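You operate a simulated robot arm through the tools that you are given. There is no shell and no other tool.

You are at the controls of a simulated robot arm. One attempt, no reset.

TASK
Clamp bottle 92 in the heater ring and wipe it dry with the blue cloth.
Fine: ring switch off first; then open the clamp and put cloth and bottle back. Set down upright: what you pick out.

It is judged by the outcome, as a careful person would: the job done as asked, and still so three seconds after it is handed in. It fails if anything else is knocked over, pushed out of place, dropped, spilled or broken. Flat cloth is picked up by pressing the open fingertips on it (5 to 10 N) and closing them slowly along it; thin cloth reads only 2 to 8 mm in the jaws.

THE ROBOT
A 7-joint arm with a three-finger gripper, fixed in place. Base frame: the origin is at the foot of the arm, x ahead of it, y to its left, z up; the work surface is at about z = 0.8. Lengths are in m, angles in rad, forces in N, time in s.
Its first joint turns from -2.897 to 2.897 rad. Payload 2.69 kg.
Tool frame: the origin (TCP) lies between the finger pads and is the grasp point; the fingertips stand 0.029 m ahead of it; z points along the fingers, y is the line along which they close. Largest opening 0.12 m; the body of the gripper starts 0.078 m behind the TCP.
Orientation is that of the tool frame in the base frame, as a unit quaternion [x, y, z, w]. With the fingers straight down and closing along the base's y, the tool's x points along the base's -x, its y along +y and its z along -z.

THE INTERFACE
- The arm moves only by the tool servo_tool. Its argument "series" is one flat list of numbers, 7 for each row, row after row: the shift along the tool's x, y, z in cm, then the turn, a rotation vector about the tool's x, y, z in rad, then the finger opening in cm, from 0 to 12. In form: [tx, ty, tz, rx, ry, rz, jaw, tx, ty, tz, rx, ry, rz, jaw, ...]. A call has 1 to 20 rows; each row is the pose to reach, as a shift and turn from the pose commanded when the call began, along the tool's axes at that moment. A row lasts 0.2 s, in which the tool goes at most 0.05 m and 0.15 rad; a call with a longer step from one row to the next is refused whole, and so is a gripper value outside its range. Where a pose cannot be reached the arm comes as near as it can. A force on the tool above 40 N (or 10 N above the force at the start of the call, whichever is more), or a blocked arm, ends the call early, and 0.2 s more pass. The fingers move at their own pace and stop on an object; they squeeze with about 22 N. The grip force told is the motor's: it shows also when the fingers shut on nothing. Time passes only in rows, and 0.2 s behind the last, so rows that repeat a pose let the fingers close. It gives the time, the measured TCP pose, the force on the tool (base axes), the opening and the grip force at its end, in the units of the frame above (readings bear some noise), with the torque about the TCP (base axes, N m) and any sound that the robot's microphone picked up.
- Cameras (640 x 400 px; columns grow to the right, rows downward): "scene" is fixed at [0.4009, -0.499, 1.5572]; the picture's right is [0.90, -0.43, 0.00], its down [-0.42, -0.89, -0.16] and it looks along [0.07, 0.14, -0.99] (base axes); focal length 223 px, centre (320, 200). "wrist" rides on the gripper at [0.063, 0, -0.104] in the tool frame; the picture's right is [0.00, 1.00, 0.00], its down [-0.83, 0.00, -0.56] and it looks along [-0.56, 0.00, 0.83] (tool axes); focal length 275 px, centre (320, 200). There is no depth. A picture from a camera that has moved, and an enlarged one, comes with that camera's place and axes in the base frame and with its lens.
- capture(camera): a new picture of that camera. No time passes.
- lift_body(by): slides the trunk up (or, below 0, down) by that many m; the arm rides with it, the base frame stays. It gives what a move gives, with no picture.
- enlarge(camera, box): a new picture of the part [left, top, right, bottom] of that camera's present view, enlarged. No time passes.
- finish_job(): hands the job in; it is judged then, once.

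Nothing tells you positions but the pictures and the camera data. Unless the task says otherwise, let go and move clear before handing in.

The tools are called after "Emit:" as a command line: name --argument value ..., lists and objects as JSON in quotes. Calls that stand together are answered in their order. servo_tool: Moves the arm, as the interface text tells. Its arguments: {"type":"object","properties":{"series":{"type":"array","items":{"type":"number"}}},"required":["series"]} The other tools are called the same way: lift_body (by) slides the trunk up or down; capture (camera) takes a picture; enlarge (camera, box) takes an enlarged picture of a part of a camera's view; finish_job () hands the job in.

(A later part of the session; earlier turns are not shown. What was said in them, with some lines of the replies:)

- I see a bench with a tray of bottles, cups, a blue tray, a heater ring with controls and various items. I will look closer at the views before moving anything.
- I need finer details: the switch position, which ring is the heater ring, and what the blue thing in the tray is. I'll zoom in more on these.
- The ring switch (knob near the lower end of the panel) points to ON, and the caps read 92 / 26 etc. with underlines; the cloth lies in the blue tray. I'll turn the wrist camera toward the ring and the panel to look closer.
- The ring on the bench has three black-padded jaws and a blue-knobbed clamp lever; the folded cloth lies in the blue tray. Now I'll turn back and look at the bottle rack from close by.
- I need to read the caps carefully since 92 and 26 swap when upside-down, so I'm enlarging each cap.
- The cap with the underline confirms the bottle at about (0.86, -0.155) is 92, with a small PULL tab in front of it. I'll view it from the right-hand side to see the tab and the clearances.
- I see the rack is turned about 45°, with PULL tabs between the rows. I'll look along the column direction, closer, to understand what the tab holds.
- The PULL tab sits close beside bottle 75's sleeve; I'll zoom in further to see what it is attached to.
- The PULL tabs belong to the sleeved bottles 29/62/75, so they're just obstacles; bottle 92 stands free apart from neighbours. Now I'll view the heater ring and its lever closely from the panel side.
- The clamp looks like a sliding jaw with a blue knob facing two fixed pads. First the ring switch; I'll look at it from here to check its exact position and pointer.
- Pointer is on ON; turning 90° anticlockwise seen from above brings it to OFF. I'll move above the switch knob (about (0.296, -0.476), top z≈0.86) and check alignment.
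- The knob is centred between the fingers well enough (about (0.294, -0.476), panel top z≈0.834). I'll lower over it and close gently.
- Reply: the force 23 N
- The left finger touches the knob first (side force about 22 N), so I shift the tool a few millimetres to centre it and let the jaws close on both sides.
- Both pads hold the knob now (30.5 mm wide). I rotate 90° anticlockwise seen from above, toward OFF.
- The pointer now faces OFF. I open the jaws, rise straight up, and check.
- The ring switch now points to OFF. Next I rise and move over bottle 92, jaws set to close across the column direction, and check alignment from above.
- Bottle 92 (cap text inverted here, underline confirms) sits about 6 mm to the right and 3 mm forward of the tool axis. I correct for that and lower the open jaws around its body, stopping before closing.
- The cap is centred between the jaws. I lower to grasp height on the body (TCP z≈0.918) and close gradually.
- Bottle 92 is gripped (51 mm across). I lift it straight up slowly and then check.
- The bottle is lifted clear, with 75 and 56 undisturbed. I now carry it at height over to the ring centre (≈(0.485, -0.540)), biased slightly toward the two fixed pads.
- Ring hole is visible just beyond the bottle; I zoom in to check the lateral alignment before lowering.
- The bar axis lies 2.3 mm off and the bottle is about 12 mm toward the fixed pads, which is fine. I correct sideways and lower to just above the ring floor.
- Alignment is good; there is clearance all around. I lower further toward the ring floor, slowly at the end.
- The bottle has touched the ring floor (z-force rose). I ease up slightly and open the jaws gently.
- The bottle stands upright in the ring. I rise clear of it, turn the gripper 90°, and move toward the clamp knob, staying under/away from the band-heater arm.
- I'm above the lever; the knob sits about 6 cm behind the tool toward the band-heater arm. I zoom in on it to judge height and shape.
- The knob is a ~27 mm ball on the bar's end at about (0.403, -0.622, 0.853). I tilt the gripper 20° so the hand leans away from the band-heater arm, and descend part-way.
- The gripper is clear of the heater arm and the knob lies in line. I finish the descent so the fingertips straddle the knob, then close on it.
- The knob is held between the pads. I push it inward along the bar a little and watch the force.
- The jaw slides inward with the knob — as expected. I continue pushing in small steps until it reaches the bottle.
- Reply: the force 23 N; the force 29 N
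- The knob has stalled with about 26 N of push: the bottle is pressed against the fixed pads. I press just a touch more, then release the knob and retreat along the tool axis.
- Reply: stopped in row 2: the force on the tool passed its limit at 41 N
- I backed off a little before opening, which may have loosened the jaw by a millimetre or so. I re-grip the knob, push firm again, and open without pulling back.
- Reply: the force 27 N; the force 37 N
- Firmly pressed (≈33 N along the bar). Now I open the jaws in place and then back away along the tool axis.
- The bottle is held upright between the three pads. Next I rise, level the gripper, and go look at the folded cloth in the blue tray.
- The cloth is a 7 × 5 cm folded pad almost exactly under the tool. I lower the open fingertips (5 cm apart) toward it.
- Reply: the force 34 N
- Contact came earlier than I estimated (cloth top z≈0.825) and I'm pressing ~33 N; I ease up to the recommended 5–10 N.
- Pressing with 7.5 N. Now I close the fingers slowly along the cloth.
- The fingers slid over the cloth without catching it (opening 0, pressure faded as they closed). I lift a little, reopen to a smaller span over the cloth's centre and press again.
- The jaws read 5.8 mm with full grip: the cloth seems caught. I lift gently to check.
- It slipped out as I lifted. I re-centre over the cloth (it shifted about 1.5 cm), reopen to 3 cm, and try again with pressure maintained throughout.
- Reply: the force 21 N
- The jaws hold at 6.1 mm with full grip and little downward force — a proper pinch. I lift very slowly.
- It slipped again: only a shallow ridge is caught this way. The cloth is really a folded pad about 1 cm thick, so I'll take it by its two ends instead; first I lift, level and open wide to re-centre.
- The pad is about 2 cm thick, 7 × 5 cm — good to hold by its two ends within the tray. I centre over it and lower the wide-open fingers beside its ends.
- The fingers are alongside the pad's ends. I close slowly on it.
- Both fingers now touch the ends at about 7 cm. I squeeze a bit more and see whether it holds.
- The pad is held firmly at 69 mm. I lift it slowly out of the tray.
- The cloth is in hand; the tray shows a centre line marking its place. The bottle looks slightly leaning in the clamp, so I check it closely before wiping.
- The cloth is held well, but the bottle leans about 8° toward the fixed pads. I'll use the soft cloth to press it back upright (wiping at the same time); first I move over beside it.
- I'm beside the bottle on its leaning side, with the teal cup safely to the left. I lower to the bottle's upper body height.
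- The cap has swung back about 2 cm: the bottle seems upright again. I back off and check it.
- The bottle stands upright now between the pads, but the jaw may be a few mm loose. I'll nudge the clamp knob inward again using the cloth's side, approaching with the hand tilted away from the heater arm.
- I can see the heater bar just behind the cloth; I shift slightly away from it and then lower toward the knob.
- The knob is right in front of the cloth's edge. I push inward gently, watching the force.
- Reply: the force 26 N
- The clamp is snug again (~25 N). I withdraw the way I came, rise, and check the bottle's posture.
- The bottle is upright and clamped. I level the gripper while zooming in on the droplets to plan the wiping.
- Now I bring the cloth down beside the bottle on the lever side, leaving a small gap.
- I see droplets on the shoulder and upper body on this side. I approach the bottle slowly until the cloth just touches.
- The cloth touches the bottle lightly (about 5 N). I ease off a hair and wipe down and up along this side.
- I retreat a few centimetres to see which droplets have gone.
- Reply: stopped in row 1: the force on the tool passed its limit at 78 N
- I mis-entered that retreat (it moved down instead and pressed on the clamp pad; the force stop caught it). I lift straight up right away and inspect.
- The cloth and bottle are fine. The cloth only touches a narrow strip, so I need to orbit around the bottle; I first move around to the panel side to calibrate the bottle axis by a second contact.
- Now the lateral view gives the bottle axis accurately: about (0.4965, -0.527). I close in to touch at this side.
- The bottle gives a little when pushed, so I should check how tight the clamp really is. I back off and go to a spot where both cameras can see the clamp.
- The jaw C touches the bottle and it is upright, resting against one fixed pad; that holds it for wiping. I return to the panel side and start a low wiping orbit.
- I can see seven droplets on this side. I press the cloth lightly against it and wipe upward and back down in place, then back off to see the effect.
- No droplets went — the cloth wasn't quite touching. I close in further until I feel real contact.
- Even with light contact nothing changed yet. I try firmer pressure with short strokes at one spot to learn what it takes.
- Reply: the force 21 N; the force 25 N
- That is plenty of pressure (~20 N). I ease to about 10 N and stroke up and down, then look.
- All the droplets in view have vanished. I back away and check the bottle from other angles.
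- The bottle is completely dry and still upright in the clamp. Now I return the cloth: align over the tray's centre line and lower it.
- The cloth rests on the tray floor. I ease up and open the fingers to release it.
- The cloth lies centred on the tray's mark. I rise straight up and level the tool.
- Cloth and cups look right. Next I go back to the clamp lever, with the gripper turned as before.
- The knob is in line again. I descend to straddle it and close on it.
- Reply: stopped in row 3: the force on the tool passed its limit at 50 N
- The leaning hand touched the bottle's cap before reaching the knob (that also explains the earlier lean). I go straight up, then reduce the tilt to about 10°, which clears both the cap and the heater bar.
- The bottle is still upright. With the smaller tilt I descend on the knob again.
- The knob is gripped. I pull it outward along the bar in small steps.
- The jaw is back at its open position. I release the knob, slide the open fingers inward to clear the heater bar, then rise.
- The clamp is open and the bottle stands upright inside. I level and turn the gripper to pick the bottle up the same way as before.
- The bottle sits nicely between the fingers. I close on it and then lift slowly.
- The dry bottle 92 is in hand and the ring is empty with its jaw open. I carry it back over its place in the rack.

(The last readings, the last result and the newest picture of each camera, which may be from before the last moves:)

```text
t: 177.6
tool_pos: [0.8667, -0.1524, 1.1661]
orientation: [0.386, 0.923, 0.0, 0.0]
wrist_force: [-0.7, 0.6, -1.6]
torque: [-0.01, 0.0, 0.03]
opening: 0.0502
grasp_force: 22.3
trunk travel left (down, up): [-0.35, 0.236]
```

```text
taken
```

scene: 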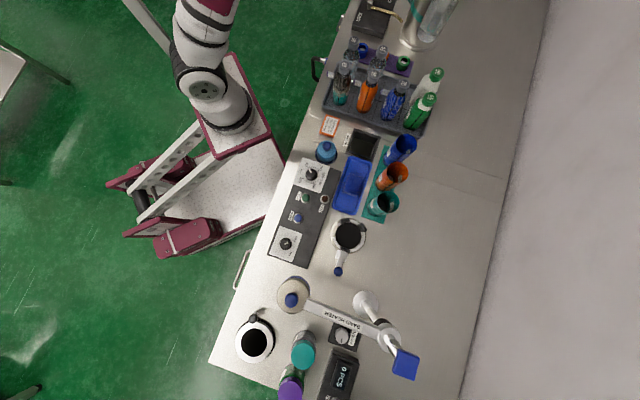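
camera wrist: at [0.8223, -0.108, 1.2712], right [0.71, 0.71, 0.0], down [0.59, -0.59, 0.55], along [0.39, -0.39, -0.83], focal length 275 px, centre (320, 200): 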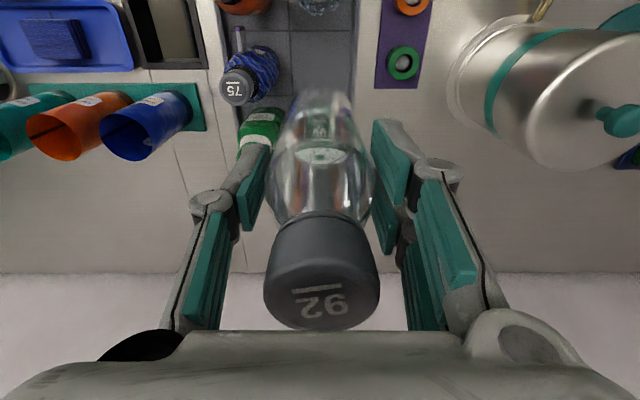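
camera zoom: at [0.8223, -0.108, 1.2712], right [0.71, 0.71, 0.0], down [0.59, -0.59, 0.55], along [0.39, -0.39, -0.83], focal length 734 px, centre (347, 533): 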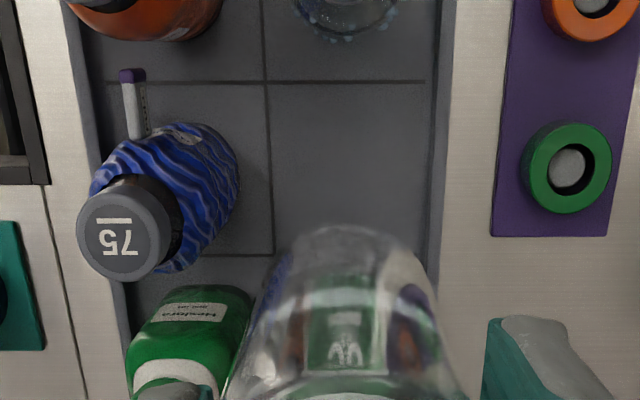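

The view matches the one I had when lifting it out, so I'm directly over its cell. I lower it, slowly near the end.

Emit:
servo_tool --series '[0, 0, 3, 0, 0, 0, 3.5, 0, 0, 6.5, 0, 0, 0, 3.5, 0, 0, 10, 0, 0, 0, 3.5, 0, 0, 13.5, 0, 0, 0, 3.5]'

Emit:
enlarge --camera "wrist" --box '[150, 0, 450, 220]'

```text
t: 178.6
tool_pos: [0.8638, -0.1499, 1.031]
orientation: [0.386, 0.922, -0.001, 0.0]
wrist_force: [-0.5, 0.4, -1.9]
torque: [-0.01, -0.01, 0.0]
opening: 0.0504
grasp_force: 21.9
trunk travel left (down, up): [-0.35, 0.236]
```

```text
1.82 times, centred on (300, 110) of wrist
camera zoom: at [0.8202, -0.1044, 1.137], right [0.71, 0.71, 0.0], down [0.59, -0.59, 0.56], along [0.39, -0.39, -0.83], focal length 500 px, centre (356, 364)
```

zoom: 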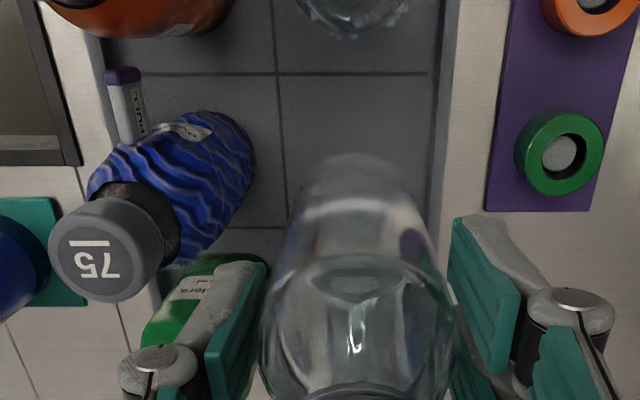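

It's heading for the centre of its cell. I continue down.

Emit:
servo_tool --series '[0, 0, 3, 0, 0, 0, 3.5, 0, 0, 6, 0, 0, 0, 3.5, 0, 0, 8.5, 0, 0, 0, 3.5, 0, 0, 9.6, 0, 0, 0, 3.5, 0, 0, 10.2, 0, 0, 0, 3.5]'

Emit:
servo_tool --series '[0, 0, 0.2, 0, 0, 0, 3.5, 0, 0, 0.4, 0, 0, 0, 3.5]'

```text
t: 179.8
tool_pos: [0.8635, -0.1527, 0.93]
orientation: [0.386, 0.923, 0.0, -0.001]
wrist_force: [0.1, -0.2, -3.7]
torque: [-0.02, 0.0, 0.0]
opening: 0.0507
grasp_force: 21.8
trunk travel left (down, up): [-0.35, 0.236]
```

```text
t: 180.4
tool_pos: [0.8645, -0.1517, 0.9267]
orientation: [0.385, 0.923, -0.001, 0.0]
wrist_force: [0.5, 1.1, -2.6]
torque: [-0.02, 0.0, -0.04]
opening: 0.0504
grasp_force: 22.1
trunk travel left (down, up): [-0.35, 0.236]
```

Emit:
servo_tool --series '[0, 0, 0.2, 0, 0, 0, 3.5, 0, 0, 0.4, 0, 0, 0, 3.5]'

Emit:
servo_tool --series '[0, 0, 0.1, 0, 0, 0, 3.5, 0, 0, 0.2, 0, 0, 0, 3.5]'

```text
t: 181.0
tool_pos: [0.8635, -0.1518, 0.9221]
orientation: [0.386, 0.922, -0.001, -0.001]
wrist_force: [-0.2, -0.4, -2.9]
torque: [0.04, -0.01, 0.0]
opening: 0.0504
grasp_force: 21.6
trunk travel left (down, up): [-0.35, 0.236]
```

```text
t: 181.6
tool_pos: [0.8643, -0.1519, 0.9208]
orientation: [0.386, 0.923, 0.0, -0.001]
wrist_force: [0.6, 0.0, -3.0]
torque: [0.04, 0.0, -0.02]
opening: 0.0505
grasp_force: 22.7
trunk travel left (down, up): [-0.35, 0.236]
```

Emit:
servo_tool --series '[0, 0, 0.1, 0, 0, 0, 3.5, 0, 0, 0.2, 0, 0, 0, 3.5]'

```text
t: 182.2
tool_pos: [0.8628, -0.1517, 0.9191]
orientation: [0.386, 0.923, -0.001, -0.001]
wrist_force: [-1.0, -0.6, -3.0]
torque: [-0.01, 0.03, -0.02]
opening: 0.0505
grasp_force: 22.9
trunk travel left (down, up): [-0.35, 0.236]
```

Emit:
servo_tool --series '[0, 0, 0.1, 0, 0, 0, 3.5, 0, 0, 0.2, 0, 0, 0, 3.5]'

```text
t: 182.8
tool_pos: [0.863, -0.1524, 0.918]
orientation: [0.386, 0.923, -0.001, 0.0]
wrist_force: [-3.5, 1.1, 10.1]
torque: [0.25, 0.15, 0.05]
opening: 0.0504
grasp_force: 21.9
trunk travel left (down, up): [-0.35, 0.236]
```

The bottle is standing on the rack floor. I ease off slightly and open the fingers gently.

Emit:
servo_tool --series '[0, 0, -0.1, 0, 0, 0, 3.5, 0, 0, -0.1, 0, 0, 0, 4.6, 0, 0, -0.1, 0, 0, 0, 5.3, 0, 0, -0.1, 0, 0, 0, 5.9, 0, 0, -0.1, 0, 0, 0, 6.5, 0, 0, -0.1, 0, 0, 0, 7, 0, 0, -0.1, 0, 0, 0, 7]'

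Emit:
capture --camera "wrist"

```text
t: 184.4
tool_pos: [0.864, -0.1528, 0.9176]
orientation: [0.386, 0.922, 0.0, -0.001]
wrist_force: [-0.5, -0.5, -0.8]
torque: [0.01, 0.02, 0.04]
opening: 0.0702
grasp_force: 0.0
trunk travel left (down, up): [-0.35, 0.236]
```

```text
taken
camera wrist: at [0.8199, -0.1072, 1.0228], right [0.71, 0.71, 0.0], down [0.59, -0.59, 0.55], along [0.39, -0.39, -0.83], focal length 275 px, centre (320, 200)
```

wrist: 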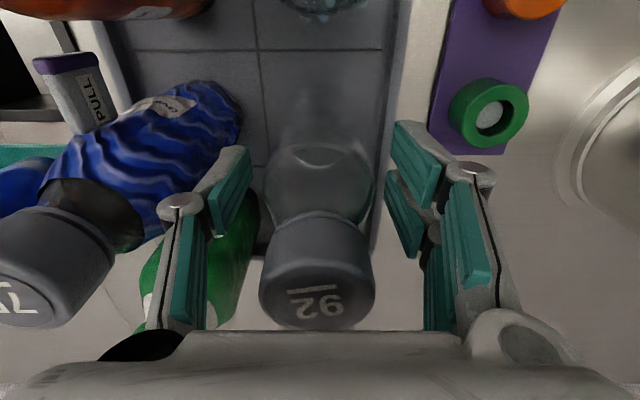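

The bottle stands free in its cell. I rise straight up and then look at the rack and the whole scene.

Emit:
servo_tool --series '[0, 0, -3, 0, 0, 0, 7, 0, 0, -7, 0, 0, 0, 7, 0, 0, -11, 0, 0, 0, 7, 0, 0, -15, 0, 0, 0, 7, 0, 0, -19, 0, 0, 0, 7, 0, 0, -22, 0, 0, 0, 7]'

Emit:
capture --camera "wrist"

Emit:
capture --camera "scene"

Emit:
enlarge --camera "scene" --box '[310, 0, 470, 140]'

Emit:
enlarge --camera "scene" --box '[260, 120, 420, 290]'

```text
t: 185.8
tool_pos: [0.867, -0.1533, 1.1378]
orientation: [0.386, 0.922, -0.001, -0.001]
wrist_force: [-0.1, 0.9, -0.3]
torque: [-0.02, 0.02, -0.01]
opening: 0.07
grasp_force: 0.1
trunk travel left (down, up): [-0.35, 0.236]
```

```text
taken
camera wrist: at [0.8224, -0.1076, 1.2429], right [0.71, 0.71, 0.0], down [0.59, -0.59, 0.55], along [0.39, -0.39, -0.83], focal length 275 px, centre (320, 200)
```

wrist: 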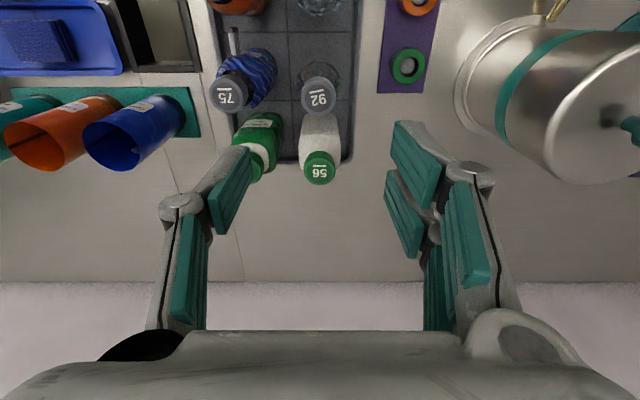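

```text
taken
```

scene: 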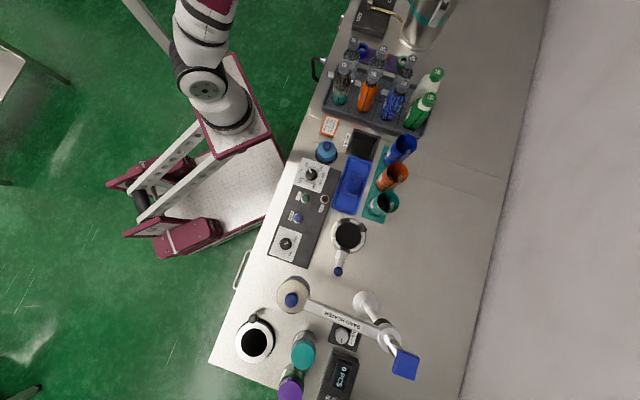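

```text
2.86 times, centred on (390, 70) of scene
camera zoom: at [0.4009, -0.499, 1.5572], right [0.9, -0.43, 0.0], down [-0.42, -0.89, -0.16], along [0.07, 0.14, -0.99], focal length 638 px, centre (120, 571)
```

zoom: 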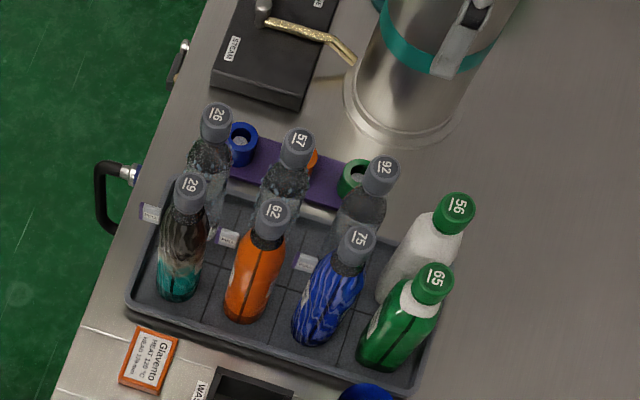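

```text
2.35 times, centred on (340, 205) of scene
camera zoom: at [0.4009, -0.499, 1.5572], right [0.9, -0.43, 0.0], down [-0.42, -0.89, -0.16], along [0.07, 0.14, -0.99], focal length 525 px, centre (273, 188)
```

zoom: 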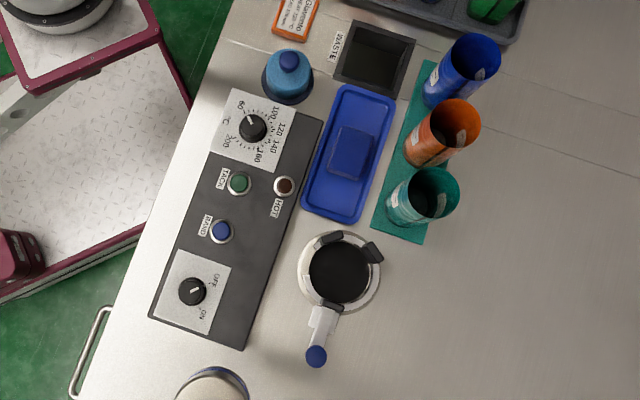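

Everything appears back in place; I zoom in on the switch, the clamp and bottle 92 for a final check.

Emit:
enlarge --camera "scene" --box '[265, 220, 325, 260]'

Emit:
enlarge --camera "scene" --box '[315, 205, 385, 285]'

Emit:
enlarge --camera "scene" --box '[370, 40, 450, 120]'

Emit:
enlarge --camera "wrist" --box '[200, 0, 440, 190]'

Emit:
enlarge --camera "scene" --box '[220, 260, 440, 400]'

```text
10.00 times, centred on (295, 240) of scene
camera zoom: at [0.4009, -0.499, 1.5572], right [0.9, -0.43, 0.0], down [-0.42, -0.89, -0.16], along [0.07, 0.14, -0.99], focal length 2232 px, centre (570, -200)
```

zoom: 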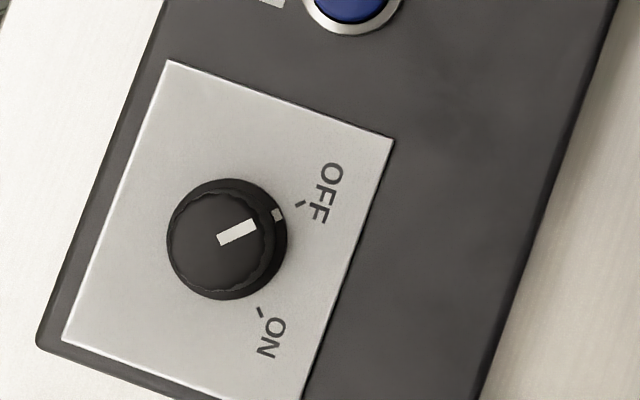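

```text
5.00 times, centred on (350, 245) of scene
camera zoom: at [0.4009, -0.499, 1.5572], right [0.9, -0.43, 0.0], down [-0.42, -0.89, -0.16], along [0.07, 0.14, -0.99], focal length 1116 px, centre (170, -25)
```

zoom: 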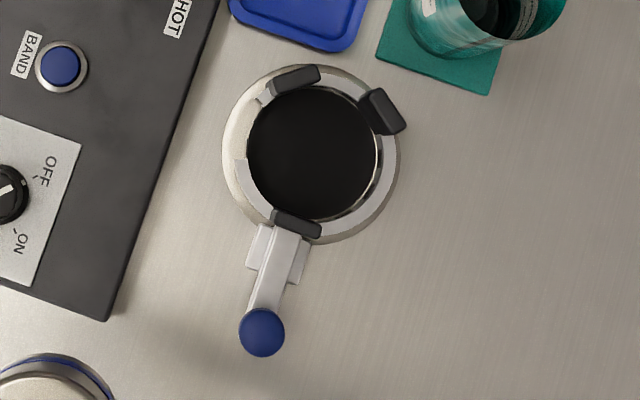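

```text
5.00 times, centred on (410, 80) of scene
camera zoom: at [0.4009, -0.499, 1.5572], right [0.9, -0.43, 0.0], down [-0.42, -0.89, -0.16], along [0.07, 0.14, -0.99], focal length 1116 px, centre (-130, 800)
```

zoom: 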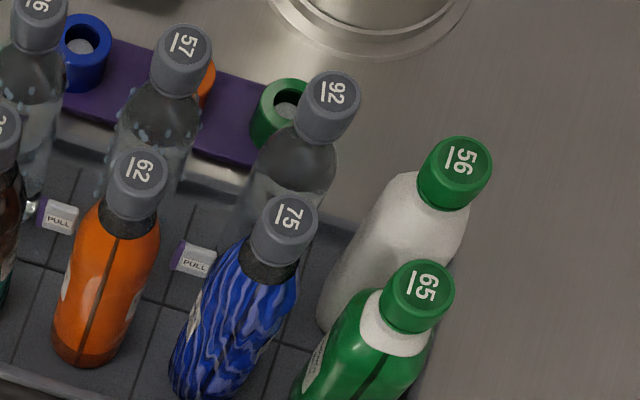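

```text
2.11 times, centred on (320, 95) of wrist
camera zoom: at [0.8224, -0.1076, 1.2429], right [0.71, 0.71, 0.0], down [0.59, -0.59, 0.55], along [0.39, -0.39, -0.83], focal length 580 px, centre (320, 421)
```

zoom: 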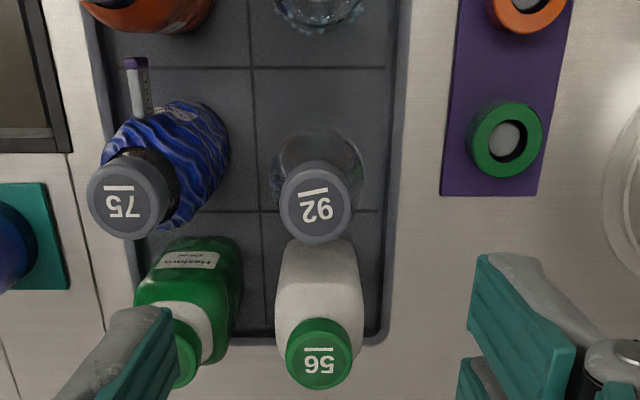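

```text
2.86 times, centred on (330, 330) of scene
camera zoom: at [0.4009, -0.499, 1.5572], right [0.9, -0.43, 0.0], down [-0.42, -0.89, -0.16], along [0.07, 0.14, -0.99], focal length 638 px, centre (291, -171)
```

zoom: 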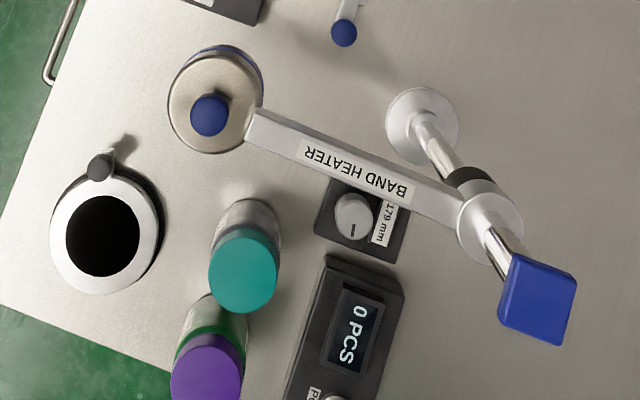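

The switch is on OFF and the clamp is open and empty. The cloth is back on its tray mark, and bottle 92 stands dry and upright in its cell. Nothing else has moved and the gripper is clear, so I hand in the job.

Emit:
finish_job

```text
The job is handed in.
```

The job is done and handed in. Bottle 92 was clamped in the heater ring, wiped dry with the blue cloth, and put back upright in its cell in the rack.

The final pictures showed:
- **Ring switch:** turned to OFF before anything else.
- **Clamp:** open and empty, about 2 mm short of where it started.
- **Cloth:** back in the blue tray, centred on its mark.
- **Bottle 92:** no droplets left in any view; it is turned a few degrees about its own axis compared with before.
- **Everything else:** the neighbouring bottles, cups, control panel and band heater look as they did at the start.

Some of it did not go smoothly:
- **Bottle lean:** while I was clamping, the bottle leaned about 8°, probably because the hand touched its cap. I pressed it upright with the cloth and re-tightened the clamp before wiping.
- **Clamp pad:** a wrong move pressed the cloth down on the clamp pad at about 78 N before the force stop cut in.
- **Bottle cap:** on the way to opening the clamp, the hand pressed on the cap at about 50 N. I saw no damage from either contact.
- **Picking up the cloth:** the press-and-close pickup slipped three times, so I lifted the folded cloth by its ends instead.
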